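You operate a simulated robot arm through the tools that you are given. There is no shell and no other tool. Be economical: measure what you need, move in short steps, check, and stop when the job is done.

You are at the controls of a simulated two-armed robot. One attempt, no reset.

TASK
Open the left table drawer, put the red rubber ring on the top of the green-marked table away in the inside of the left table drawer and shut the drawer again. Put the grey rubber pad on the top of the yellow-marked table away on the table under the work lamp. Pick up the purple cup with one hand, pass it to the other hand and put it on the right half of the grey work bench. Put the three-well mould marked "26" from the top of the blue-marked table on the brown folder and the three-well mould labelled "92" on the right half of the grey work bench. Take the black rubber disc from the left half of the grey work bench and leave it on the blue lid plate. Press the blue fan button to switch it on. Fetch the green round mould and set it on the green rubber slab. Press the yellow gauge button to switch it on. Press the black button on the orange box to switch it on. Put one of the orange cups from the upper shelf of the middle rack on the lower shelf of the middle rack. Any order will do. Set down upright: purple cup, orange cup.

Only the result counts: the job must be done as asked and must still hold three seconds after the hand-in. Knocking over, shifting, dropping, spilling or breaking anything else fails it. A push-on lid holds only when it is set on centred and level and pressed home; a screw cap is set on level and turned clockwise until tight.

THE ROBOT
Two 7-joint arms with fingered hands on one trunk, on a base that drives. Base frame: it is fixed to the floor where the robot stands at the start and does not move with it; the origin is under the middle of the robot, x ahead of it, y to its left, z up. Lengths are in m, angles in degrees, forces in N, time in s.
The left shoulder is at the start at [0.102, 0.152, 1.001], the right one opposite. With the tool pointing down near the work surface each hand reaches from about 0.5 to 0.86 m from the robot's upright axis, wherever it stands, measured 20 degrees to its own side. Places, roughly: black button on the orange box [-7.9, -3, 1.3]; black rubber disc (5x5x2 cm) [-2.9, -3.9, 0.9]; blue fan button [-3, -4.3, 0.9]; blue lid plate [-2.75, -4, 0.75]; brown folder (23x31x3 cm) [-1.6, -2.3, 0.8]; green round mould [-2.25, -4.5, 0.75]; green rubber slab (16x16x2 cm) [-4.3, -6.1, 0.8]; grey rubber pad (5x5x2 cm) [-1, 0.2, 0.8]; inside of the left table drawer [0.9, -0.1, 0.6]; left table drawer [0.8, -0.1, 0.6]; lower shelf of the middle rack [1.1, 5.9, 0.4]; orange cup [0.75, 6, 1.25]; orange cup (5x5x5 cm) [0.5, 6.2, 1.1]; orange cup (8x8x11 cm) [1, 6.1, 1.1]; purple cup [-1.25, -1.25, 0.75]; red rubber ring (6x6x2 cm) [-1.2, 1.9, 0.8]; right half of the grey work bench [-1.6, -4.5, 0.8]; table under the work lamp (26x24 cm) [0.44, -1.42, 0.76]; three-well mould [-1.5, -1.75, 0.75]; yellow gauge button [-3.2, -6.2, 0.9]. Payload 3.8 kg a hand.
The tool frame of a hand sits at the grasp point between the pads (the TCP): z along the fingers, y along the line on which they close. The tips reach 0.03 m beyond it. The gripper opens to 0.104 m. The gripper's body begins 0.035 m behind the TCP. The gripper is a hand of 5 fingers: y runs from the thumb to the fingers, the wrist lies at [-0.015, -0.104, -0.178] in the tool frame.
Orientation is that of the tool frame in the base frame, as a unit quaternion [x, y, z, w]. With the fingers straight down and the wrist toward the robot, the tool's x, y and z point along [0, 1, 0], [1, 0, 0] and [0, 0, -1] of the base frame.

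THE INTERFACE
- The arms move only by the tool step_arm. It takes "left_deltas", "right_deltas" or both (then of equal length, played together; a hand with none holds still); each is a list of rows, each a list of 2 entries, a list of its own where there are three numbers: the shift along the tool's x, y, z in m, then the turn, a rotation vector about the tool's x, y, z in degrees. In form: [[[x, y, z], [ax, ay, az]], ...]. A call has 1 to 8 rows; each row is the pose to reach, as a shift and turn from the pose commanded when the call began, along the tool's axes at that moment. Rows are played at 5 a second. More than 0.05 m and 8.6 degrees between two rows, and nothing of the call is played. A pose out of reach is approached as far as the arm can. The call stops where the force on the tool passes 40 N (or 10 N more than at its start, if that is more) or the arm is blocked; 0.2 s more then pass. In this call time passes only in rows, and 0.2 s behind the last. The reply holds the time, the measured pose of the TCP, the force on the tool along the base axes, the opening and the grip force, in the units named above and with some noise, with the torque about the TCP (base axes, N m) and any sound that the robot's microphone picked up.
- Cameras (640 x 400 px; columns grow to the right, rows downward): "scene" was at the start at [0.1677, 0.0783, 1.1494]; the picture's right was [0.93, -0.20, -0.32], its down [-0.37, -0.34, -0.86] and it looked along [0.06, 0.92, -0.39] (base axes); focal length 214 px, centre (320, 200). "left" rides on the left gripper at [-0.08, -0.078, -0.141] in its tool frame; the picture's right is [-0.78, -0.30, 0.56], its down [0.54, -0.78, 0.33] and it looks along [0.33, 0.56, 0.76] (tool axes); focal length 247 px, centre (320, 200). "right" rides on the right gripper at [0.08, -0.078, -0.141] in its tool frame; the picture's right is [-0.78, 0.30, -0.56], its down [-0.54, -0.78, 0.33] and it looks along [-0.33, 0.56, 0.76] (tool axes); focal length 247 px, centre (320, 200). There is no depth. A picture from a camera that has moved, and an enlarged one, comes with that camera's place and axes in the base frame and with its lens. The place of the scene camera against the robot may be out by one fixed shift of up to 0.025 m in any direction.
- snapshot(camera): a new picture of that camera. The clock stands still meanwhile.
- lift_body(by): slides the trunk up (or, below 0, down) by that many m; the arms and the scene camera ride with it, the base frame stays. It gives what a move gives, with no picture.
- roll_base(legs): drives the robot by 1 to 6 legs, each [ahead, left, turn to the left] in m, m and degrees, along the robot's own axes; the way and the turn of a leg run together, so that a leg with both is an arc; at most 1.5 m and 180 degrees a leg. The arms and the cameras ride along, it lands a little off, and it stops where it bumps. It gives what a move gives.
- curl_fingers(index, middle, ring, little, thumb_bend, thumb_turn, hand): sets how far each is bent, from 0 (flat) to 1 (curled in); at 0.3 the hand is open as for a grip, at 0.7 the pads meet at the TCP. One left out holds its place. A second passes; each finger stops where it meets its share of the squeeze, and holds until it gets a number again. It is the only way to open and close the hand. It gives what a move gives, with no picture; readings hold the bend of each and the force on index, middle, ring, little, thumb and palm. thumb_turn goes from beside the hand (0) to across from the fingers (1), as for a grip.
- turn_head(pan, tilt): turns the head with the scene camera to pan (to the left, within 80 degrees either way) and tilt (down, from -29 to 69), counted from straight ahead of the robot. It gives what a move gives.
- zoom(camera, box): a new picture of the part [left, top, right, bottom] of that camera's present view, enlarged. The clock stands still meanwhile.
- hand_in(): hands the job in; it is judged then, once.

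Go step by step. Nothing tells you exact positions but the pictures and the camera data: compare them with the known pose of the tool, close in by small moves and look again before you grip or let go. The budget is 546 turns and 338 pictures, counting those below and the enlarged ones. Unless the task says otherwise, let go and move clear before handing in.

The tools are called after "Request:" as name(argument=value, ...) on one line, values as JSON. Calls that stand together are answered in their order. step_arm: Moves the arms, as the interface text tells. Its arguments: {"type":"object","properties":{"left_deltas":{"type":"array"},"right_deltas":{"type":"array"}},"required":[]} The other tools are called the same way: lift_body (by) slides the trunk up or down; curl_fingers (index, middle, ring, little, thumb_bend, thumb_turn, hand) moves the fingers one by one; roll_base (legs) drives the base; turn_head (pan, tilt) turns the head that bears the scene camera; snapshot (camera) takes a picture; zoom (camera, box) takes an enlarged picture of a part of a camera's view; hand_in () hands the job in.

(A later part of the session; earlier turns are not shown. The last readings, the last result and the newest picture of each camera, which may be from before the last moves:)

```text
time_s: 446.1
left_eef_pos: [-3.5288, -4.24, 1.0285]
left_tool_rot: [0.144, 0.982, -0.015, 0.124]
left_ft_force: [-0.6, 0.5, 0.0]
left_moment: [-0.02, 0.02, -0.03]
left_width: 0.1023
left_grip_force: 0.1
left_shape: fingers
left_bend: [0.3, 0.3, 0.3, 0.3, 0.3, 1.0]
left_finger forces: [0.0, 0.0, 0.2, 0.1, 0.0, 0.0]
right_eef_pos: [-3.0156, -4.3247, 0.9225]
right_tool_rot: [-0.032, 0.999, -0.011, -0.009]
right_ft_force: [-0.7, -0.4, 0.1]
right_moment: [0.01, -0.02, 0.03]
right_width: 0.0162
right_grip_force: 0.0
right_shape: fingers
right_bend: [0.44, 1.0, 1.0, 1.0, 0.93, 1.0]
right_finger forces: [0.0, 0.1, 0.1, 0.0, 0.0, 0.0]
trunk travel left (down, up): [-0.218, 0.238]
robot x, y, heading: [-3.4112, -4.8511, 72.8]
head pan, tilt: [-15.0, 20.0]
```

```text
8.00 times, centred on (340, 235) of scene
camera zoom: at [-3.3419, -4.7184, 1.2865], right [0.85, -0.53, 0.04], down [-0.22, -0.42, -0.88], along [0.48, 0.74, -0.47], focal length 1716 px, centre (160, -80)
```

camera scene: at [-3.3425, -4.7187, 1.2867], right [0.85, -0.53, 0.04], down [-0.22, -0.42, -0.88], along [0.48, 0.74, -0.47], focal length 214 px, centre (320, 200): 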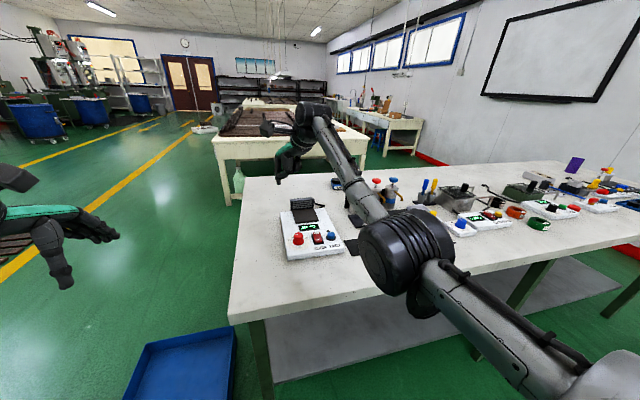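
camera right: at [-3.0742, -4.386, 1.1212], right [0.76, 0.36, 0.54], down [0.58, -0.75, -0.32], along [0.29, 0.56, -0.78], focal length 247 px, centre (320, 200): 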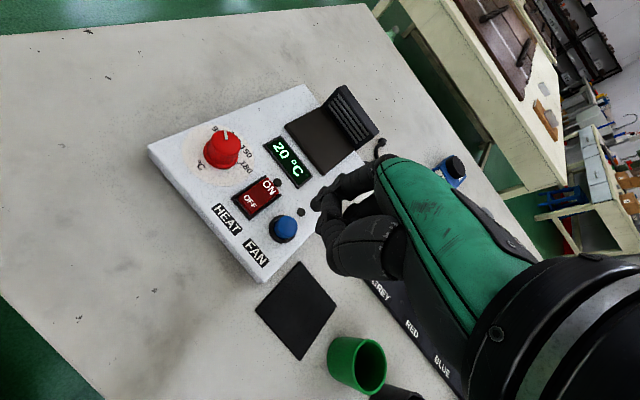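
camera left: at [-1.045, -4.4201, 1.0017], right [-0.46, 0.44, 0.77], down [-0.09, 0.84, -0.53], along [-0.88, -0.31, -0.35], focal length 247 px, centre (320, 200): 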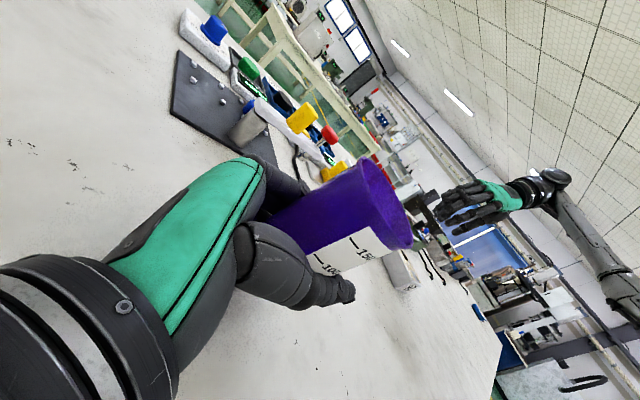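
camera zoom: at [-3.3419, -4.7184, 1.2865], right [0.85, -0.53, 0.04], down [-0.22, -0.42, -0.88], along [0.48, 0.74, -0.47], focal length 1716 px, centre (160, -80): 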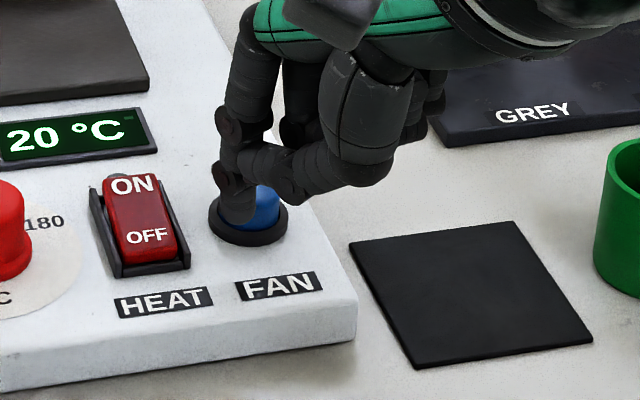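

My fingertip estimate was off. I'll use the finger pose whose tip offset I know from the ring job, raise, and realign using the two right-camera views of the button.

Request:
step_arm(right_deltas=[[[0.0, 0.0, -0.03], [0, 0, 0]], [[-0.0156, 0.0258, -0.05], [0, 0, 0]]])

Request:
curl_fingers(hand="right", index=0.55, thumb_bend=0.3)

Request:
step_arm(right_deltas=[[[0.0, 0.0, 0.03], [0, 0, 0]], [[0.0, 0.0, 0.04], [0, 0, 0]], [[0, 0, 0.046], [0, 0, 0]], [[0, 0, 0.052], [0, 0, 0]], [[0, 0, 0.058], [0, 0, 0]]])

Request:
zoom(camera="scene", box=[310, 210, 370, 260])

Request:
zoom(camera="right", box=[240, 150, 360, 250])

```text
time_s: 446.6
left_eef_pos: [-3.5292, -4.2399, 1.0274]
left_tool_rot: [0.145, 0.982, -0.014, 0.124]
left_ft_force: [-0.8, 0.3, -0.9]
left_moment: [0.0, 0.03, -0.04]
left_width: 0.1022
left_grip_force: 0.2
left_shape: fingers
left_bend: [0.3, 0.3, 0.3, 0.3, 0.3, 1.0]
left_finger forces: [0.0, 0.0, 0.1, 0.1, 0.0, 0.1]
right_eef_pos: [-3.0033, -4.2981, 0.9712]
right_tool_rot: [-0.032, 0.999, -0.011, -0.01]
right_ft_force: [-0.7, 0.4, -1.1]
right_moment: [0.0, -0.02, 0.01]
right_width: 0.016
right_grip_force: 0.1
right_shape: fingers
right_bend: [0.44, 1.0, 1.0, 1.0, 0.93, 1.0]
right_finger forces: [0.0, 0.1, 0.0, 0.1, 0.1, 0.0]
trunk travel left (down, up): [-0.218, 0.238]
robot x, y, heading: [-3.4109, -4.8482, 72.7]
head pan, tilt: [-15.0, 20.0]
```

```text
time_s: 447.6
left_eef_pos: [-3.5286, -4.2411, 1.0272]
left_tool_rot: [0.145, 0.982, -0.015, 0.124]
left_ft_force: [-0.5, -0.1, 0.2]
left_moment: [-0.01, 0.01, -0.02]
left_width: 0.1023
left_grip_force: 0.1
left_shape: fingers
left_bend: [0.3, 0.3, 0.3, 0.3, 0.3, 1.0]
left_finger forces: [0.1, 0.0, 0.0, 0.0, 0.0, 0.1]
right_eef_pos: [-3.0036, -4.2981, 0.9708]
right_tool_rot: [-0.031, 0.999, -0.011, -0.009]
right_ft_force: [1.0, 0.2, 0.1]
right_moment: [0.03, 0.01, 0.02]
right_width: 0.0712
right_grip_force: 0.1
right_shape: fingers
right_bend: [0.55, 1.0, 1.0, 1.0, 0.3, 1.0]
right_finger forces: [0.0, 0.0, 0.0, 0.1, 0.0, 0.0]
trunk travel left (down, up): [-0.218, 0.238]
robot x, y, heading: [-3.4112, -4.8467, 72.7]
head pan, tilt: [-15.0, 20.0]
```

```text
time_s: 448.9
left_eef_pos: [-3.5301, -4.2402, 1.03]
left_tool_rot: [0.145, 0.981, -0.014, 0.124]
left_ft_force: [-0.7, 0.0, -0.1]
left_moment: [0.02, 0.0, -0.01]
left_width: 0.1026
left_grip_force: 0.0
left_shape: fingers
left_bend: [0.3, 0.3, 0.3, 0.3, 0.3, 1.0]
left_finger forces: [0.1, 0.0, 0.1, 0.0, 0.1, 0.0]
right_eef_pos: [-3.0021, -4.2999, 0.917]
right_tool_rot: [-0.031, 0.999, -0.009, -0.009]
right_ft_force: [0.0, -0.3, 7.1]
right_moment: [0.23, 0.11, 0.0]
right_width: 0.0711
right_grip_force: 3.6
right_shape: fingers
right_bend: [0.55, 1.0, 1.0, 1.0, 0.3, 1.0]
right_finger forces: [7.6, 0.1, 0.0, 0.1, 0.1, 0.1]
trunk travel left (down, up): [-0.218, 0.238]
robot x, y, heading: [-3.4127, -4.8513, 72.8]
head pan, tilt: [-15.0, 20.0]
heard: click
```

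```text
8.00 times, centred on (340, 235) of scene
camera zoom: at [-3.3428, -4.7196, 1.2869], right [0.85, -0.53, 0.04], down [-0.22, -0.42, -0.88], along [0.48, 0.74, -0.47], focal length 1716 px, centre (160, -80)
```

zoom: 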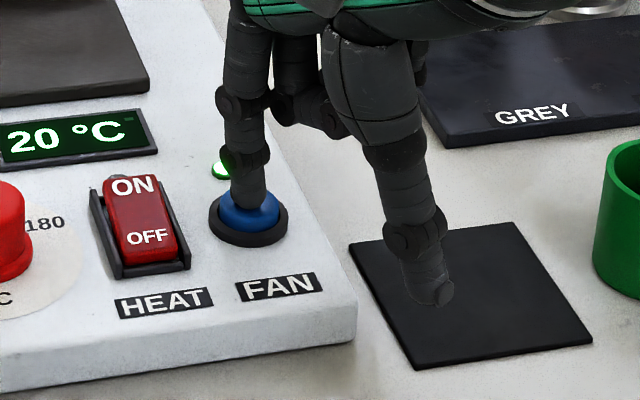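

```text
4.00 times, centred on (300, 200) of right
camera zoom: at [-3.0752, -4.3793, 1.0601], right [0.76, 0.35, 0.54], down [0.58, -0.75, -0.33], along [0.29, 0.56, -0.78], focal length 988 px, centre (400, 200)
```

zoom: 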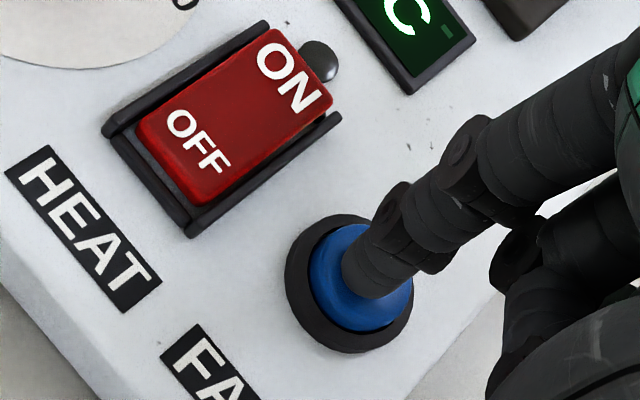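

A click, and the FAN light is on. Raising the hand and moving along the bench to the green round mould.

Request:
step_arm(right_deltas=[[[0.0, 0.0, -0.03], [0, 0, 0]], [[0, 0, -0.07], [0, 0, 0]], [[0, -0.03, -0.11], [0, 0, 0]], [[0, -0.05, -0.14], [0, 0, 0]]])

Request:
curl_fingers(hand="right", index=0.3, middle=0.3, ring=0.3, little=0.3, thumb_bend=0.3)

Request:
roll_base(legs=[[-0.15, -0.3, 0], [0, -0.5, 0]])

Request:
snapshot(camera="scene")

Request:
snapshot(camera="right")

```text
time_s: 449.9
left_eef_pos: [-3.5293, -4.2397, 1.0277]
left_tool_rot: [0.144, 0.982, -0.015, 0.124]
left_ft_force: [-0.7, -0.3, -0.3]
left_moment: [0.02, -0.02, 0.0]
left_width: 0.1021
left_grip_force: 0.1
left_shape: fingers
left_bend: [0.3, 0.3, 0.3, 0.3, 0.3, 1.0]
left_finger forces: [0.0, 0.0, 0.0, 0.0, 0.0, 0.1]
right_eef_pos: [-2.9964, -4.3437, 1.0529]
right_tool_rot: [-0.032, 0.999, -0.011, -0.009]
right_ft_force: [-0.1, -0.6, -0.6]
right_moment: [0.0, 0.01, -0.01]
right_width: 0.0709
right_grip_force: 0.0
right_shape: fingers
right_bend: [0.55, 1.0, 1.0, 1.0, 0.3, 1.0]
right_finger forces: [0.1, 0.0, 0.0, 0.0, 0.0, 0.1]
trunk travel left (down, up): [-0.218, 0.238]
robot x, y, heading: [-3.4139, -4.8501, 72.7]
head pan, tilt: [-15.0, 20.0]
```

```text
time_s: 450.9
left_eef_pos: [-3.5297, -4.2414, 1.0277]
left_tool_rot: [0.145, 0.982, -0.015, 0.123]
left_ft_force: [0.3, -0.5, 0.6]
left_moment: [0.0, 0.01, -0.05]
left_width: 0.1026
left_grip_force: 0.2
left_shape: fingers
left_bend: [0.3, 0.3, 0.3, 0.3, 0.3, 1.0]
left_finger forces: [0.0, 0.0, 0.0, 0.0, 0.0, 0.1]
right_eef_pos: [-2.9944, -4.3433, 1.053]
right_tool_rot: [-0.031, 0.999, -0.011, -0.009]
right_ft_force: [0.4, -0.7, -0.3]
right_moment: [0.01, 0.0, 0.0]
right_width: 0.1022
right_grip_force: 0.0
right_shape: fingers
right_bend: [0.3, 0.3, 0.3, 0.3, 0.3, 1.0]
right_finger forces: [0.1, 0.0, 0.0, 0.0, 0.0, 0.0]
trunk travel left (down, up): [-0.218, 0.238]
robot x, y, heading: [-3.4117, -4.8517, 72.6]
head pan, tilt: [-15.0, 20.0]
```

```text
time_s: 455.6
left_eef_pos: [-2.8026, -4.6236, 1.0276]
left_tool_rot: [0.144, 0.982, -0.015, 0.123]
left_ft_force: [-1.2, -0.7, 0.6]
left_moment: [-0.01, -0.02, -0.02]
left_width: 0.1026
left_grip_force: 0.0
left_shape: fingers
left_bend: [0.3, 0.3, 0.3, 0.3, 0.3, 1.0]
left_finger forces: [0.0, 0.0, 0.0, 0.0, 0.0, 0.0]
right_eef_pos: [-2.269, -4.7285, 1.0538]
right_tool_rot: [-0.032, 0.999, -0.011, -0.009]
right_ft_force: [0.0, 1.0, 0.1]
right_moment: [0.01, 0.03, 0.01]
right_width: 0.1025
right_grip_force: 0.1
right_shape: fingers
right_bend: [0.3, 0.3, 0.3, 0.3, 0.3, 1.0]
right_finger forces: [0.0, 0.1, 0.0, 0.0, 0.0, 0.0]
trunk travel left (down, up): [-0.218, 0.238]
robot x, y, heading: [-2.6851, -5.2339, 72.7]
head pan, tilt: [-15.0, 20.0]
```

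```text
108 pictures are left
camera scene: at [-2.6159, -5.1027, 1.2865], right [0.85, -0.53, 0.04], down [-0.22, -0.42, -0.88], along [0.48, 0.74, -0.47], focal length 214 px, centre (320, 200)
```

scene: 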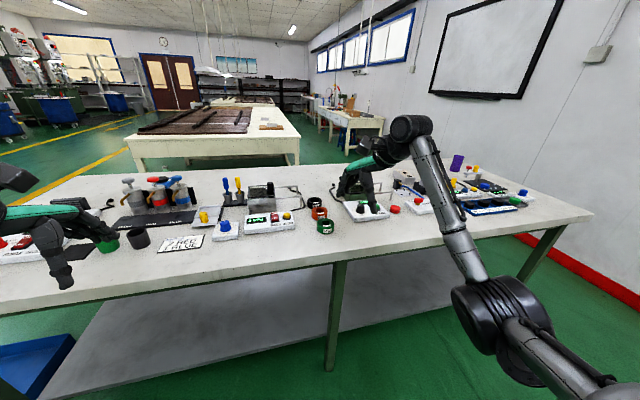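

```text
107 pictures are left
camera right: at [-2.3419, -4.8067, 1.1968], right [0.77, 0.36, 0.54], down [0.58, -0.75, -0.33], along [0.28, 0.56, -0.78], focal length 247 px, centre (320, 200)
```

right: 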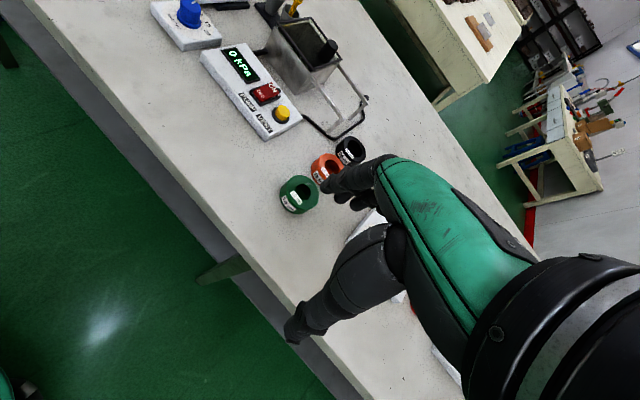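

The green mould stands close to an orange and a black one; I'll grip it crosswise (east–west). Turning the right hand and coming closer.

Request:
step_arm(right_deltas=[[[0, 0, 0], [0, 0, -8.5]], [[0, 0, 0], [0, 0, -17]], [[0, 0, 0], [0, 0, -25.5]], [[0, 0, 0], [0, 0, -34]], [[0, 0, 0], [0, 0, -42.5]], [[0, 0, 0], [0, 0, -51]], [[0, 0, 0], [0, 0, -59.5]], [[0, 0, 0], [0, 0, -68]]])

Request:
roll_base(legs=[[0.1, 0.0, 0]])

Request:
snapshot(camera="right")

```text
time_s: 457.4
left_eef_pos: [-2.8029, -4.6237, 1.0278]
left_tool_rot: [0.144, 0.982, -0.014, 0.124]
left_ft_force: [-0.3, -0.7, 0.1]
left_moment: [0.02, 0.02, 0.02]
left_width: 0.1026
left_grip_force: 0.1
left_shape: fingers
left_bend: [0.3, 0.3, 0.3, 0.3, 0.3, 1.0]
left_finger forces: [0.0, 0.1, 0.0, 0.0, 0.1, 0.0]
right_eef_pos: [-2.2683, -4.7286, 1.0544]
right_tool_rot: [-0.586, 0.81, -0.004, -0.014]
right_ft_force: [0.5, -0.2, 0.8]
right_moment: [-0.01, -0.04, 0.01]
right_width: 0.1024
right_grip_force: 0.0
right_shape: fingers
right_bend: [0.3, 0.3, 0.3, 0.3, 0.3, 1.0]
right_finger forces: [0.1, 0.1, 0.2, 0.0, 0.0, 0.0]
trunk travel left (down, up): [-0.218, 0.238]
robot x, y, heading: [-2.687, -5.2344, 72.9]
head pan, tilt: [-15.0, 20.0]
```

```text
time_s: 458.6
left_eef_pos: [-2.7728, -4.5293, 1.0277]
left_tool_rot: [0.145, 0.982, -0.015, 0.123]
left_ft_force: [0.3, -1.0, -0.9]
left_moment: [0.01, 0.02, 0.03]
left_width: 0.1025
left_grip_force: 0.0
left_shape: fingers
left_bend: [0.3, 0.3, 0.3, 0.3, 0.3, 1.0]
left_finger forces: [0.0, 0.1, 0.1, 0.1, 0.0, 0.1]
right_eef_pos: [-2.2387, -4.6333, 1.0535]
right_tool_rot: [-0.585, 0.811, -0.005, -0.013]
right_ft_force: [-0.6, 0.3, 0.5]
right_moment: [-0.01, 0.03, 0.01]
right_width: 0.1025
right_grip_force: 0.2
right_shape: fingers
right_bend: [0.3, 0.3, 0.3, 0.3, 0.3, 1.0]
right_finger forces: [0.0, 0.0, 0.0, 0.0, 0.0, 0.0]
trunk travel left (down, up): [-0.218, 0.238]
robot x, y, heading: [-2.6573, -5.1377, 72.8]
head pan, tilt: [-15.0, 20.0]
```

```text
106 pictures are left
camera right: at [-2.1886, -4.7297, 1.1954], right [-0.03, 0.84, 0.54], down [0.9, 0.25, -0.35], along [-0.43, 0.47, -0.77], focal length 247 px, centre (320, 200)
```

right: 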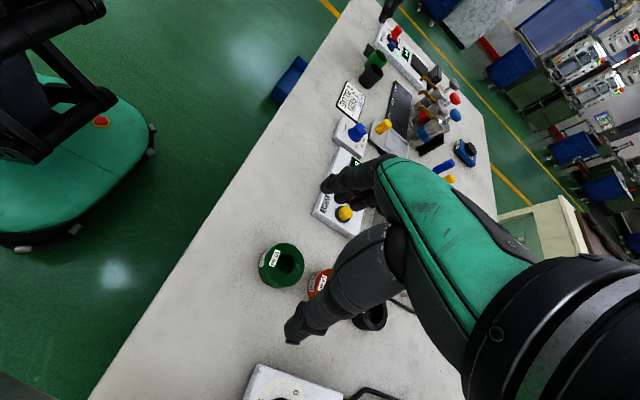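

Request:
step_arm(right_deltas=[[[-0.02, 0.017, 0.03], [0, 0, -8]], [[-0.039, 0.0345, 0.06], [0, 0, -16]], [[-0.039, 0.0345, 0.1], [0, 0, -16]], [[-0.039, 0.0345, 0.12], [0, 0, -16]]])

Request:
snapshot(camera="right")

Request:
zoom(camera="scene", box=[270, 150, 410, 250])

```text
time_s: 459.6
left_eef_pos: [-2.7722, -4.5288, 1.0284]
left_tool_rot: [0.145, 0.981, -0.015, 0.124]
left_ft_force: [-1.0, 0.2, -0.1]
left_moment: [0.0, -0.02, 0.01]
left_width: 0.1023
left_grip_force: 0.0
left_shape: fingers
left_bend: [0.3, 0.3, 0.3, 0.3, 0.3, 1.0]
left_finger forces: [0.0, 0.0, 0.0, 0.1, 0.0, 0.0]
right_eef_pos: [-2.2679, -4.6103, 0.9346]
right_tool_rot: [-0.692, 0.722, -0.003, -0.014]
right_ft_force: [-0.3, -0.1, -0.2]
right_moment: [-0.01, 0.04, 0.02]
right_width: 0.1025
right_grip_force: 0.2
right_shape: fingers
right_bend: [0.3, 0.3, 0.3, 0.3, 0.3, 1.0]
right_finger forces: [0.0, 0.0, 0.1, 0.0, 0.0, 0.1]
right hand out of reach, approached as far as the arm can: row 2, 3, 4
trunk travel left (down, up): [-0.218, 0.238]
robot x, y, heading: [-2.6555, -5.1406, 72.6]
head pan, tilt: [-15.0, 20.0]
```

```text
105 pictures are left
camera right: at [-2.191, -4.6891, 1.075], right [-0.26, 0.8, 0.54], down [0.79, 0.5, -0.36], along [-0.55, 0.34, -0.76], focal length 247 px, centre (320, 200)
```

right: 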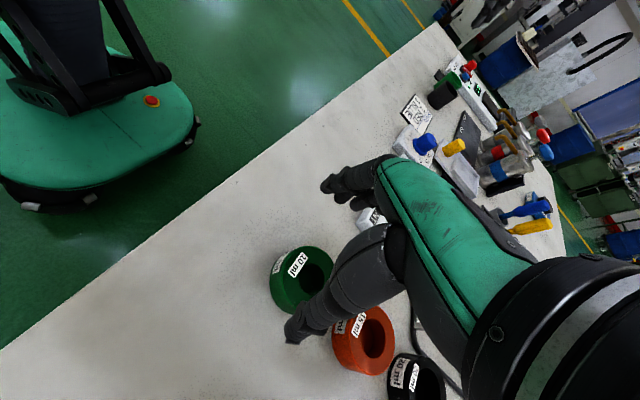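

```text
4.00 times, centred on (340, 200) of scene
camera zoom: at [-2.5863, -5.0077, 1.2865], right [0.85, -0.53, 0.04], down [-0.22, -0.42, -0.88], along [0.48, 0.73, -0.47], focal length 858 px, centre (240, 200)
```

zoom: 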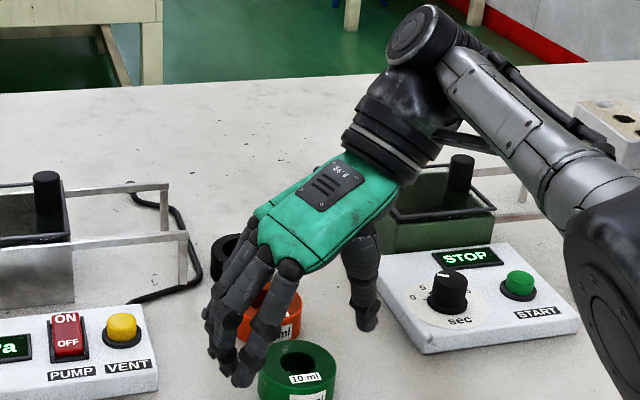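

Request:
step_arm(right_deltas=[[[0.0, 0.0, -0.04], [0, 0, 0]], [[0.0, 0.0, -0.07], [0, 0, 0]]])

Request:
roll_base(legs=[[0.03, -0.12, 0]])

Request:
step_arm(right_deltas=[[[0.0, 0.04, 0], [0, 0, 0]], [[-0.0, 0.08, 0.0], [0, 0, 0]], [[-0.0, 0.11, 0.0], [0, 0, 0]]])

Request:
snapshot(camera="right")

```text
time_s: 460.2
left_eef_pos: [-2.7744, -4.5291, 1.0276]
left_tool_rot: [0.145, 0.981, -0.016, 0.124]
left_ft_force: [-0.1, -0.7, 0.7]
left_moment: [0.0, -0.01, -0.01]
left_width: 0.1024
left_grip_force: 0.1
left_shape: fingers
left_bend: [0.3, 0.3, 0.3, 0.3, 0.3, 1.0]
left_finger forces: [0.0, 0.1, 0.1, 0.0, 0.0, 0.1]
right_eef_pos: [-2.2685, -4.6102, 1.0053]
right_tool_rot: [-0.693, 0.721, -0.002, -0.014]
right_ft_force: [0.1, 0.6, 0.4]
right_moment: [0.02, -0.02, 0.0]
right_width: 0.1023
right_grip_force: 0.1
right_shape: fingers
right_bend: [0.3, 0.3, 0.3, 0.3, 0.3, 1.0]
right_finger forces: [0.1, 0.1, 0.0, 0.0, 0.0, 0.0]
trunk travel left (down, up): [-0.218, 0.238]
robot x, y, heading: [-2.6597, -5.1404, 72.7]
head pan, tilt: [-15.0, 20.0]
```

```text
time_s: 461.4
left_eef_pos: [-2.6506, -4.5351, 1.0267]
left_tool_rot: [0.145, 0.982, -0.014, 0.124]
left_ft_force: [-0.7, 0.2, -0.5]
left_moment: [0.0, 0.01, 0.01]
left_width: 0.1024
left_grip_force: 0.0
left_shape: fingers
left_bend: [0.3, 0.3, 0.3, 0.3, 0.3, 1.0]
left_finger forces: [0.0, 0.0, 0.0, 0.0, 0.0, 0.0]
right_eef_pos: [-2.144, -4.6155, 1.0046]
right_tool_rot: [-0.691, 0.722, -0.002, -0.014]
right_ft_force: [1.1, 0.1, 0.3]
right_moment: [-0.02, 0.02, 0.0]
right_width: 0.1022
right_grip_force: 0.0
right_shape: fingers
right_bend: [0.3, 0.3, 0.3, 0.3, 0.3, 1.0]
right_finger forces: [0.0, 0.0, 0.0, 0.0, 0.0, 0.0]
trunk travel left (down, up): [-0.218, 0.238]
robot x, y, heading: [-2.5375, -5.1469, 72.6]
head pan, tilt: [-15.0, 20.0]
```

```text
time_s: 462.2
left_eef_pos: [-2.6493, -4.5363, 1.0261]
left_tool_rot: [0.145, 0.981, -0.016, 0.124]
left_ft_force: [0.2, 1.3, -0.6]
left_moment: [0.0, -0.03, 0.03]
left_width: 0.1026
left_grip_force: 0.0
left_shape: fingers
left_bend: [0.3, 0.3, 0.3, 0.3, 0.3, 1.0]
left_finger forces: [0.1, 0.0, 0.1, 0.0, 0.0, 0.0]
right_eef_pos: [-2.2539, -4.6116, 1.0056]
right_tool_rot: [-0.692, 0.722, -0.002, -0.013]
right_ft_force: [0.0, -0.3, 0.4]
right_moment: [-0.01, 0.03, -0.02]
right_width: 0.1025
right_grip_force: 0.1
right_shape: fingers
right_bend: [0.3, 0.3, 0.3, 0.3, 0.3, 1.0]
right_finger forces: [0.1, 0.0, 0.0, 0.1, 0.0, 0.0]
trunk travel left (down, up): [-0.218, 0.238]
robot x, y, heading: [-2.5338, -5.1457, 72.5]
head pan, tilt: [-15.0, 20.0]
```

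```text
103 pictures are left
camera right: at [-2.1771, -4.691, 1.1464], right [-0.25, 0.8, 0.54], down [0.79, 0.49, -0.36], along [-0.55, 0.34, -0.76], focal length 247 px, centre (320, 200)
```

right: 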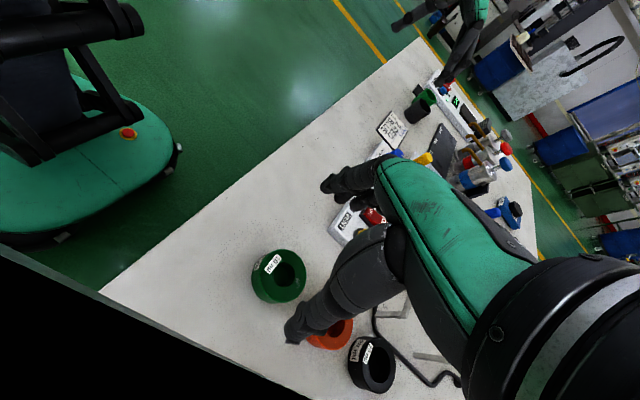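

Request:
step_arm(right_deltas=[[[-0.0254, 0.005, 0.03], [0, 0, 0]], [[-0.0254, 0.005, 0.07], [0, 0, 0]]])

Request:
snapshot(camera="right")

Request:
zoom(camera="scene", box=[230, 150, 370, 250])

```text
time_s: 462.8
left_eef_pos: [-2.6492, -4.5362, 1.0278]
left_tool_rot: [0.146, 0.981, -0.014, 0.124]
left_ft_force: [0.7, -0.7, 0.3]
left_moment: [-0.05, -0.01, -0.01]
left_width: 0.1024
left_grip_force: 0.0
left_shape: fingers
left_bend: [0.3, 0.3, 0.3, 0.3, 0.3, 1.0]
left_finger forces: [0.0, 0.1, 0.0, 0.1, 0.0, 0.0]
right_eef_pos: [-2.2569, -4.5875, 0.9335]
right_tool_rot: [-0.692, 0.722, -0.001, -0.014]
right_ft_force: [-0.5, -0.3, -0.2]
right_moment: [0.01, -0.02, -0.02]
right_width: 0.1026
right_grip_force: 0.1
right_shape: fingers
right_bend: [0.3, 0.3, 0.3, 0.3, 0.3, 1.0]
right_finger forces: [0.1, 0.0, 0.0, 0.0, 0.0, 0.0]
trunk travel left (down, up): [-0.218, 0.238]
robot x, y, heading: [-2.5315, -5.1444, 72.5]
head pan, tilt: [-15.0, 20.0]
```

```text
102 pictures are left
camera right: at [-2.1807, -4.6666, 1.0748], right [-0.25, 0.8, 0.54], down [0.79, 0.49, -0.36], along [-0.55, 0.34, -0.76], focal length 247 px, centre (320, 200)
```

right: 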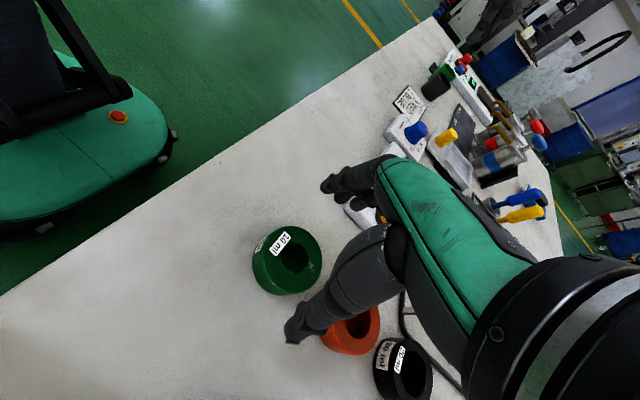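

```text
4.00 times, centred on (300, 200) of scene
camera zoom: at [-2.4625, -5.0144, 1.2864], right [0.85, -0.53, 0.04], down [-0.22, -0.42, -0.88], along [0.49, 0.73, -0.47], focal length 858 px, centre (400, 200)
```

zoom: 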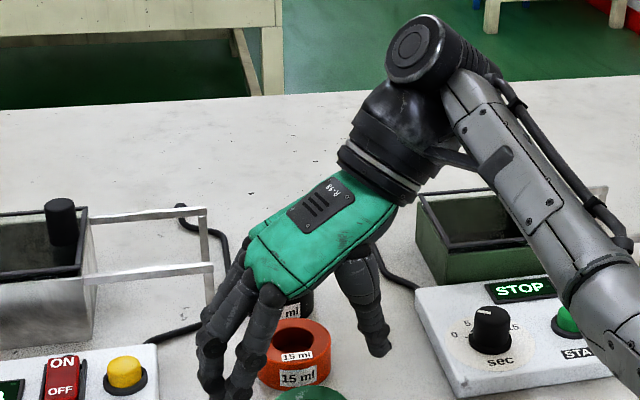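

Request:
step_arm(right_deltas=[[[-0.003, -0.006, 0.025], [0, 0, 0]], [[-0.003, -0.006, 0.052], [0, 0, 0]]])

Request:
curl_fingers(hand="right", index=0.7, middle=0.7, ring=0.7, little=0.7, thumb_bend=0.7)

Request:
snapshot(camera="right")

```text
time_s: 463.4
left_eef_pos: [-2.6488, -4.537, 1.0273]
left_tool_rot: [0.145, 0.981, -0.015, 0.124]
left_ft_force: [0.2, -0.2, -0.2]
left_moment: [-0.02, 0.02, -0.02]
left_width: 0.1025
left_grip_force: 0.1
left_shape: fingers
left_bend: [0.3, 0.3, 0.3, 0.3, 0.3, 1.0]
left_finger forces: [0.0, 0.1, 0.0, 0.0, 0.1, 0.1]
right_eef_pos: [-2.2537, -4.587, 0.8833]
right_tool_rot: [-0.692, 0.721, -0.002, -0.014]
right_ft_force: [0.6, -1.0, -0.1]
right_moment: [0.01, 0.03, 0.01]
right_width: 0.1024
right_grip_force: 0.0
right_shape: fingers
right_bend: [0.3, 0.3, 0.3, 0.3, 0.3, 1.0]
right_finger forces: [0.1, 0.0, 0.0, 0.0, 0.1, 0.1]
trunk travel left (down, up): [-0.218, 0.238]
robot x, y, heading: [-2.5347, -5.1451, 72.5]
head pan, tilt: [-15.0, 20.0]
```

```text
time_s: 464.4
left_eef_pos: [-2.6499, -4.5364, 1.0284]
left_tool_rot: [0.145, 0.982, -0.014, 0.124]
left_ft_force: [-0.3, 1.1, 0.8]
left_moment: [0.01, -0.01, 0.0]
left_width: 0.1025
left_grip_force: 0.2
left_shape: fingers
left_bend: [0.3, 0.3, 0.3, 0.3, 0.3, 1.0]
left_finger forces: [0.0, 0.0, 0.0, 0.0, 0.1, 0.0]
right_eef_pos: [-2.2554, -4.5867, 0.8851]
right_tool_rot: [-0.692, 0.722, -0.002, -0.014]
right_ft_force: [-4.0, 0.2, 8.1]
right_moment: [0.18, 0.37, 0.0]
right_width: 0.0541
right_grip_force: 24.4
right_shape: fingers
right_bend: [0.55, 0.58, 0.66, 0.7, 0.48, 1.0]
right_finger forces: [9.9, 15.1, 3.5, 0.0, 20.5, 0.1]
trunk travel left (down, up): [-0.218, 0.238]
robot x, y, heading: [-2.5367, -5.1473, 72.9]
head pan, tilt: [-15.0, 20.0]
```

```text
100 pictures are left
camera right: at [-2.1782, -4.6668, 1.0264], right [-0.25, 0.8, 0.55], down [0.79, 0.5, -0.36], along [-0.55, 0.34, -0.76], focal length 247 px, centre (320, 200)
```

right: 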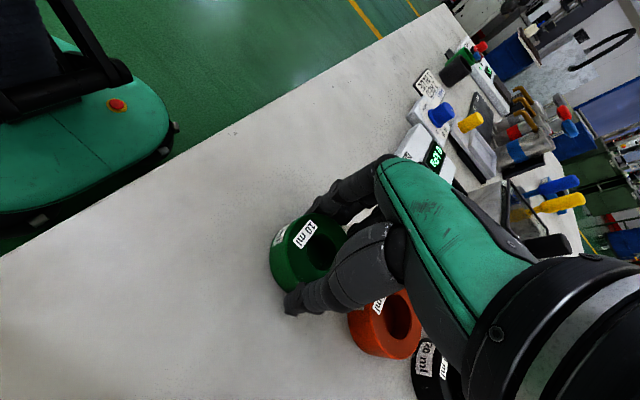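

The green mould is held. Lifting, backing off, and turning round to the table behind with the green slab.

Request:
step_arm(right_deltas=[[[0, 0, -0.03], [0, 0, 0]], [[0, 0, -0.07], [0, 0, 0]], [[0, 0, -0.11], [0, 0, 0]], [[0.0, 0, -0.15], [0, 0, 0]]])

Request:
roll_base(legs=[[-0.22, 0, 0], [0, 0, 90], [0, 0, 90], [0, -0.8, 0]])

Request:
turn_head(pan=-20, tilt=15)

Request:
snapshot(camera="scene")

```text
time_s: 465.4
left_eef_pos: [-2.6508, -4.5368, 1.0284]
left_tool_rot: [0.145, 0.982, -0.015, 0.124]
left_ft_force: [-0.1, 0.3, -0.2]
left_moment: [0.02, -0.02, -0.01]
left_width: 0.1023
left_grip_force: 0.2
left_shape: fingers
left_bend: [0.3, 0.3, 0.3, 0.3, 0.3, 1.0]
left_finger forces: [0.0, 0.1, 0.0, 0.0, 0.0, 0.1]
right_eef_pos: [-2.2569, -4.5823, 1.036]
right_tool_rot: [-0.692, 0.721, -0.003, -0.015]
right_ft_force: [0.2, -0.3, -1.2]
right_moment: [-0.01, 0.02, -0.01]
right_width: 0.0542
right_grip_force: 21.2
right_shape: fingers
right_bend: [0.56, 0.59, 0.66, 0.7, 0.48, 1.0]
right_finger forces: [9.6, 8.5, 3.2, 0.0, 21.1, 0.0]
trunk travel left (down, up): [-0.218, 0.238]
robot x, y, heading: [-2.5332, -5.1444, 72.6]
head pan, tilt: [-15.0, 20.0]
```

```text
time_s: 478.8
left_eef_pos: [-3.2505, -5.7391, 1.027]
left_tool_rot: [0.983, -0.138, -0.124, -0.013]
left_ft_force: [0.2, 0.4, 0.6]
left_moment: [0.01, -0.01, -0.01]
left_width: 0.1027
left_grip_force: 0.0
left_shape: fingers
left_bend: [0.3, 0.3, 0.3, 0.3, 0.3, 1.0]
left_finger forces: [0.1, 0.0, 0.0, 0.0, 0.1, 0.1]
right_eef_pos: [-3.6442, -5.7003, 1.0336]
right_tool_rot: [0.716, 0.698, 0.014, -0.003]
right_ft_force: [0.2, 0.5, -1.3]
right_moment: [0.01, -0.01, 0.02]
right_width: 0.0533
right_grip_force: 20.7
right_shape: fingers
right_bend: [0.56, 0.59, 0.66, 0.7, 0.48, 1.0]
right_finger forces: [9.1, 8.9, 3.3, 0.0, 21.0, 0.1]
trunk travel left (down, up): [-0.218, 0.238]
robot x, y, heading: [-3.3743, -5.1282, -106.5]
head pan, tilt: [-15.0, 20.0]
```

```text
time_s: 479.4
left_eef_pos: [-3.2503, -5.739, 1.0278]
left_tool_rot: [0.983, -0.137, -0.124, -0.014]
left_ft_force: [0.6, 0.5, -0.5]
left_moment: [-0.03, -0.02, -0.01]
left_width: 0.1027
left_grip_force: 0.1
left_shape: fingers
left_bend: [0.3, 0.3, 0.3, 0.3, 0.3, 1.0]
left_finger forces: [0.1, 0.0, 0.1, 0.0, 0.0, 0.0]
right_eef_pos: [-3.6448, -5.7002, 1.0341]
right_tool_rot: [0.716, 0.698, 0.014, -0.002]
right_ft_force: [0.5, 0.1, -1.4]
right_moment: [-0.02, -0.02, 0.0]
right_width: 0.0538
right_grip_force: 21.0
right_shape: fingers
right_bend: [0.56, 0.59, 0.66, 0.7, 0.48, 1.0]
right_finger forces: [9.2, 8.8, 3.3, 0.0, 20.8, 0.0]
trunk travel left (down, up): [-0.218, 0.238]
robot x, y, heading: [-3.3754, -5.1319, -106.3]
head pan, tilt: [-20.0, 15.0]
```

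```text
99 pictures are left
camera scene: at [-3.45, -5.2862, 1.2948], right [-0.81, 0.59, 0.05], down [0.19, 0.34, -0.92], along [-0.56, -0.73, -0.39], focal length 214 px, centre (320, 200)
```

scene: 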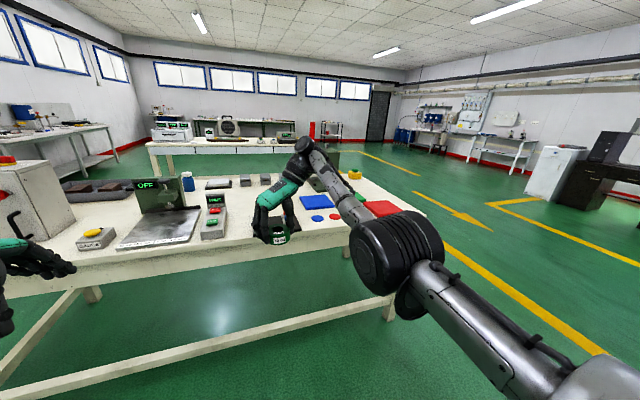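

Request:
roll_base(legs=[[0.1, -0.45, 0]])

Request:
turn_head(pan=5, tilt=18)

Request:
snapshot(camera="scene")

Request:
snapshot(camera="right")

```text
time_s: 482.2
left_eef_pos: [-3.7202, -5.7036, 1.027]
left_tool_rot: [0.982, -0.14, -0.124, -0.015]
left_ft_force: [0.2, -0.4, 0.3]
left_moment: [0.01, 0.02, 0.0]
left_width: 0.1025
left_grip_force: 0.1
left_shape: fingers
left_bend: [0.3, 0.3, 0.3, 0.3, 0.3, 1.0]
left_finger forces: [0.0, 0.0, 0.0, 0.0, 0.0, 0.0]
right_eef_pos: [-4.1127, -5.6624, 1.033]
right_tool_rot: [0.717, 0.697, 0.013, -0.002]
right_ft_force: [0.0, -0.3, -1.1]
right_moment: [0.02, -0.05, 0.02]
right_width: 0.0537
right_grip_force: 20.8
right_shape: fingers
right_bend: [0.56, 0.59, 0.66, 0.7, 0.48, 1.0]
right_finger forces: [9.2, 8.9, 3.3, 0.0, 21.0, 0.0]
trunk travel left (down, up): [-0.218, 0.238]
robot x, y, heading: [-3.8464, -5.0898, -106.8]
head pan, tilt: [-20.0, 15.0]
```

```text
time_s: 483.1
left_eef_pos: [-3.7199, -5.7034, 1.0276]
left_tool_rot: [0.982, -0.139, -0.125, -0.014]
left_ft_force: [0.4, 0.1, 0.1]
left_moment: [0.0, 0.04, 0.02]
left_width: 0.1025
left_grip_force: 0.0
left_shape: fingers
left_bend: [0.3, 0.3, 0.3, 0.3, 0.3, 1.0]
left_finger forces: [0.0, 0.1, 0.0, 0.0, 0.0, 0.0]
right_eef_pos: [-4.1138, -5.6631, 1.0335]
right_tool_rot: [0.718, 0.696, 0.013, -0.002]
right_ft_force: [-1.0, -0.3, -1.9]
right_moment: [0.0, -0.02, -0.01]
right_width: 0.0534
right_grip_force: 21.4
right_shape: fingers
right_bend: [0.56, 0.59, 0.66, 0.7, 0.48, 1.0]
right_finger forces: [9.2, 8.9, 3.3, 0.0, 20.9, 0.1]
trunk travel left (down, up): [-0.218, 0.238]
robot x, y, heading: [-3.843, -5.0969, -106.9]
head pan, tilt: [5.0, 18.0]
```

```text
98 pictures are left
camera scene: at [-3.8814, -5.2666, 1.2892], right [-0.98, 0.2, -0.01], down [0.1, 0.44, -0.89], along [-0.18, -0.88, -0.45], focal length 214 px, centre (320, 200)
```

scene: 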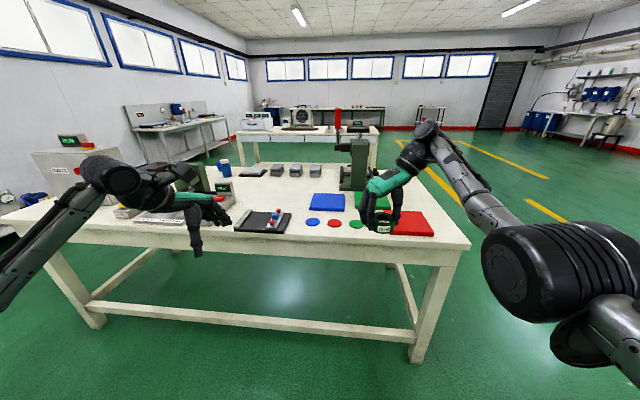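

```text
97 pictures are left
camera right: at [-4.1918, -5.5838, 1.1744], right [0.26, -0.8, 0.54], down [-0.79, -0.5, -0.36], along [0.56, -0.33, -0.76], focal length 247 px, centre (320, 200)
```

right: 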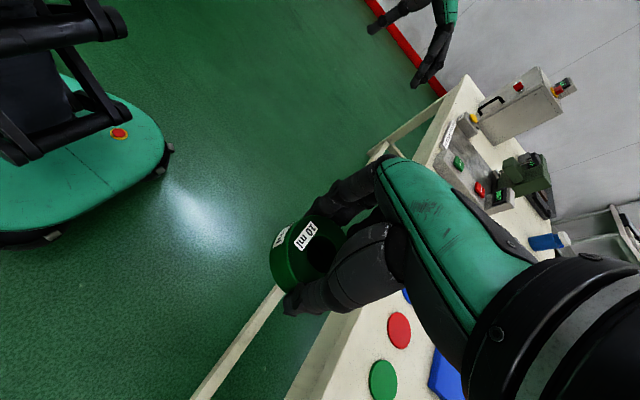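

The green slab lies before a press. Driving closer.

Request:
roll_base(legs=[[0.44, 0.0, 0]])

Request:
turn_head(pan=-10, tilt=25)

Request:
snapshot(camera="scene")

Request:
snapshot(camera="right")

```text
time_s: 485.8
left_eef_pos: [-3.8468, -6.128, 1.0286]
left_tool_rot: [0.982, -0.14, -0.124, -0.014]
left_ft_force: [-0.3, 0.7, -0.7]
left_moment: [0.0, -0.02, -0.02]
left_width: 0.1022
left_grip_force: 0.1
left_shape: fingers
left_bend: [0.3, 0.3, 0.3, 0.3, 0.3, 1.0]
left_finger forces: [0.1, 0.0, 0.0, 0.0, 0.0, 0.1]
right_eef_pos: [-4.2414, -6.0871, 1.0342]
right_tool_rot: [0.717, 0.697, 0.014, -0.003]
right_ft_force: [-1.0, 0.2, -2.5]
right_moment: [0.0, -0.05, 0.0]
right_width: 0.0534
right_grip_force: 20.9
right_shape: fingers
right_bend: [0.56, 0.59, 0.66, 0.7, 0.48, 1.0]
right_finger forces: [9.2, 8.8, 3.3, 0.0, 20.8, 0.0]
trunk travel left (down, up): [-0.218, 0.238]
robot x, y, heading: [-3.9703, -5.5195, -106.9]
head pan, tilt: [5.0, 18.0]
```

```text
time_s: 486.6
left_eef_pos: [-3.8474, -6.1273, 1.0268]
left_tool_rot: [0.982, -0.14, -0.124, -0.014]
left_ft_force: [0.1, -1.1, 0.0]
left_moment: [-0.02, 0.01, -0.01]
left_width: 0.1026
left_grip_force: 0.1
left_shape: fingers
left_bend: [0.3, 0.3, 0.3, 0.3, 0.3, 1.0]
left_finger forces: [0.1, 0.0, 0.1, 0.0, 0.0, 0.0]
right_eef_pos: [-4.2422, -6.0863, 1.0341]
right_tool_rot: [0.717, 0.697, 0.014, -0.002]
right_ft_force: [0.6, 0.6, -0.6]
right_moment: [0.03, -0.01, 0.02]
right_width: 0.0533
right_grip_force: 21.1
right_shape: fingers
right_bend: [0.56, 0.59, 0.66, 0.7, 0.48, 1.0]
right_finger forces: [9.1, 8.8, 3.3, 0.1, 20.9, 0.0]
trunk travel left (down, up): [-0.218, 0.238]
robot x, y, heading: [-3.9711, -5.52, -106.4]
head pan, tilt: [-10.0, 25.0]
```

```text
96 pictures are left
camera scene: at [-4.0308, -5.6799, 1.2783], right [-0.89, 0.45, 0.03], down [0.23, 0.5, -0.83], along [-0.39, -0.74, -0.55], focal length 214 px, centre (320, 200)
```

scene: 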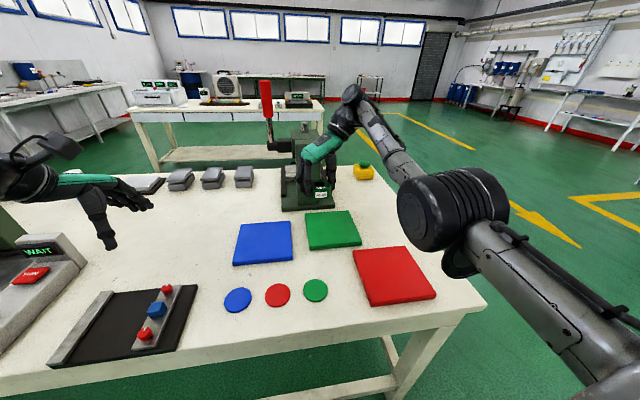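

```text
95 pictures are left
camera right: at [-4.3194, -6.0077, 1.1742], right [0.26, -0.8, 0.54], down [-0.79, -0.5, -0.36], along [0.56, -0.33, -0.76], focal length 247 px, centre (320, 200)
```

right: 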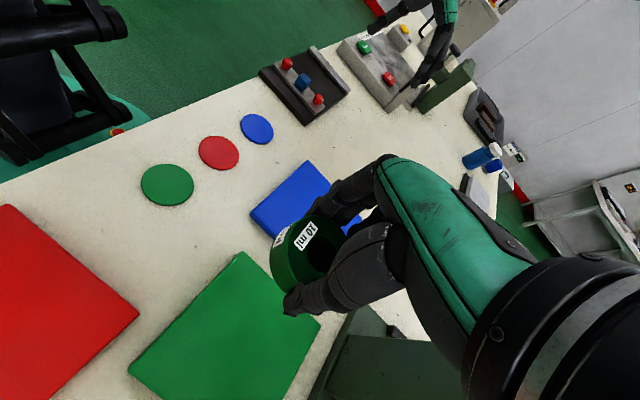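

Request:
step_arm(right_deltas=[[[-0.02, -0.036, 0.0], [0, 0, 0]], [[-0.042, -0.072, 0.0], [0, 0, 0]], [[-0.042, -0.072, 0.045], [0, 0, 0]], [[-0.042, -0.072, 0.09], [0, 0, 0]], [[-0.042, -0.072, 0.125], [0, 0, 0]]])

Request:
snapshot(camera="right")

Request:
zoom(camera="scene", box=[250, 120, 430, 300])

```text
time_s: 487.8
left_eef_pos: [-3.8482, -6.1279, 1.0265]
left_tool_rot: [0.982, -0.139, -0.124, -0.014]
left_ft_force: [0.4, -0.2, -0.4]
left_moment: [-0.02, 0.02, -0.01]
left_width: 0.1023
left_grip_force: 0.1
left_shape: fingers
left_bend: [0.3, 0.3, 0.3, 0.3, 0.3, 1.0]
left_finger forces: [0.0, 0.1, 0.0, 0.0, 0.0, 0.0]
right_eef_pos: [-4.3017, -6.0748, 0.9223]
right_tool_rot: [0.718, 0.696, 0.014, -0.003]
right_ft_force: [0.0, 0.3, -1.4]
right_moment: [0.03, -0.03, -0.01]
right_width: 0.0537
right_grip_force: 21.6
right_shape: fingers
right_bend: [0.56, 0.59, 0.67, 0.7, 0.48, 1.0]
right_finger forces: [9.3, 8.9, 3.4, 0.0, 21.2, 0.0]
right hand out of reach, approached as far as the arm can: row 1, 2, 3, 4, 5
trunk travel left (down, up): [-0.218, 0.238]
robot x, y, heading: [-3.9736, -5.5169, -106.6]
head pan, tilt: [-10.0, 25.0]
```

```text
94 pictures are left
camera right: at [-4.379, -5.9949, 1.0626], right [0.26, -0.8, 0.54], down [-0.79, -0.5, -0.36], along [0.56, -0.33, -0.76], focal length 247 px, centre (320, 200)
```

right: 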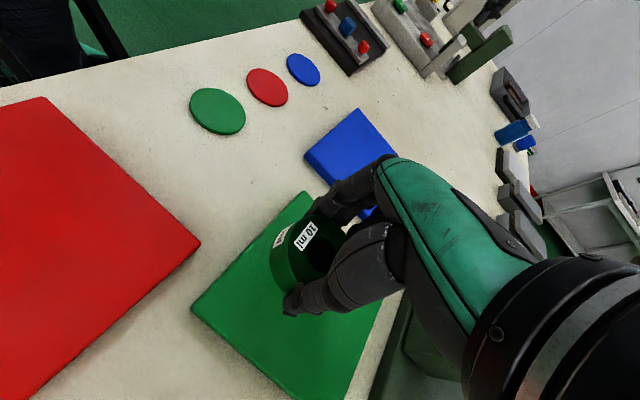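

```text
2.22 times, centred on (340, 210) of scene
camera zoom: at [-4.0304, -5.6798, 1.2784], right [-0.89, 0.45, 0.03], down [0.23, 0.5, -0.83], along [-0.39, -0.74, -0.55], focal length 477 px, centre (276, 178)
```

zoom: 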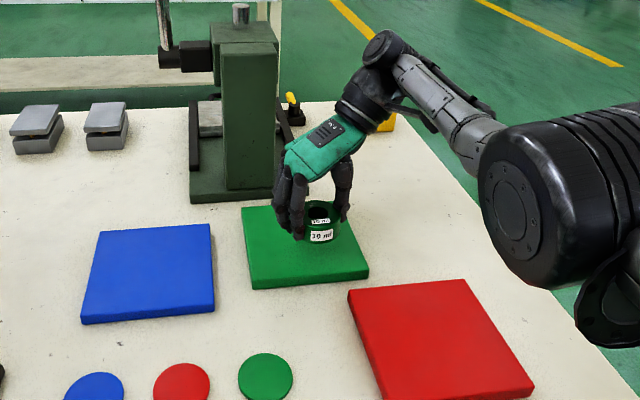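

Request:
roll_base(legs=[[0.055, 0.0, 0]])

Request:
step_arm(right_deltas=[[[0, 0, 0.02], [0, 0, 0]], [[0, 0, 0.03], [0, 0, 0]], [[0, 0, 0.036], [0, 0, 0]], [[0, 0, 0.042], [0, 0, 0]], [[0, 0, 0.048], [0, 0, 0]], [[0, 0, 0.054], [0, 0, 0]], [[0, 0, 0.06], [0, 0, 0]]])

Request:
zoom(camera="scene", box=[250, 120, 430, 300])

```text
time_s: 488.7
left_eef_pos: [-3.8622, -6.1778, 1.0282]
left_tool_rot: [0.982, -0.139, -0.124, -0.013]
left_ft_force: [-1.2, -0.7, -0.1]
left_moment: [0.0, 0.0, 0.0]
left_width: 0.1026
left_grip_force: 0.0
left_shape: fingers
left_bend: [0.3, 0.3, 0.3, 0.3, 0.3, 1.0]
left_finger forces: [0.0, 0.0, 0.0, 0.0, 0.0, 0.0]
right_eef_pos: [-4.3158, -6.1246, 0.923]
right_tool_rot: [0.716, 0.698, 0.013, -0.001]
right_ft_force: [-0.8, -0.6, -1.7]
right_moment: [0.01, -0.02, 0.03]
right_width: 0.0536
right_grip_force: 21.2
right_shape: fingers
right_bend: [0.56, 0.59, 0.67, 0.7, 0.48, 1.0]
right_finger forces: [9.3, 8.9, 3.5, 0.0, 21.1, 0.0]
trunk travel left (down, up): [-0.218, 0.238]
robot x, y, heading: [-3.9852, -5.5724, -106.8]
head pan, tilt: [-10.0, 25.0]
```

```text
time_s: 490.4
left_eef_pos: [-3.8607, -6.1766, 1.029]
left_tool_rot: [0.983, -0.138, -0.124, -0.013]
left_ft_force: [0.8, -0.8, -1.3]
left_moment: [0.01, 0.0, -0.03]
left_width: 0.1027
left_grip_force: 0.0
left_shape: fingers
left_bend: [0.3, 0.3, 0.3, 0.3, 0.3, 1.0]
left_finger forces: [0.0, 0.1, 0.1, 0.0, 0.0, 0.0]
right_eef_pos: [-4.3126, -6.1225, 0.8748]
right_tool_rot: [0.716, 0.698, 0.008, 0.008]
right_ft_force: [5.2, 7.9, 21.4]
right_moment: [0.05, -0.48, 0.13]
right_width: 0.0539
right_grip_force: 30.2
right_shape: fingers
right_bend: [0.58, 0.59, 0.67, 0.7, 0.48, 1.0]
right_finger forces: [10.0, 24.0, 3.3, 0.0, 23.0, 0.0]
right hand out of reach, approached as far as the arm can: row 5, 6, 7
trunk travel left (down, up): [-0.218, 0.238]
robot x, y, heading: [-3.9876, -5.572, -106.5]
head pan, tilt: [-10.0, 25.0]
stopped in row 7 (right hand): the force on the tool passed its limit at 42 N (the readings are from after the stop); the commanded pose is now the measured one
```

```text
2.22 times, centred on (340, 210) of scene
camera zoom: at [-4.0448, -5.7279, 1.2787], right [-0.89, 0.45, 0.03], down [0.23, 0.5, -0.83], along [-0.39, -0.74, -0.55], focal length 477 px, centre (276, 178)
```

zoom: 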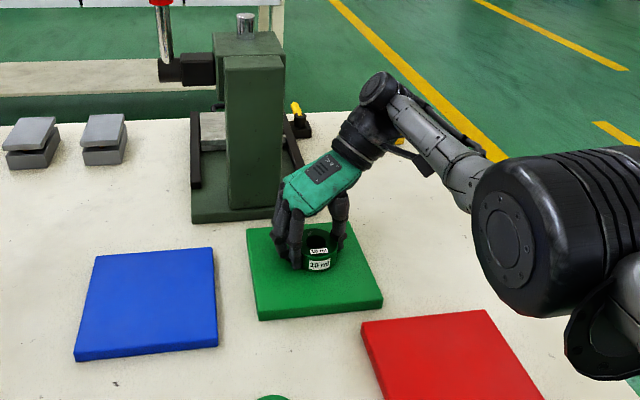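

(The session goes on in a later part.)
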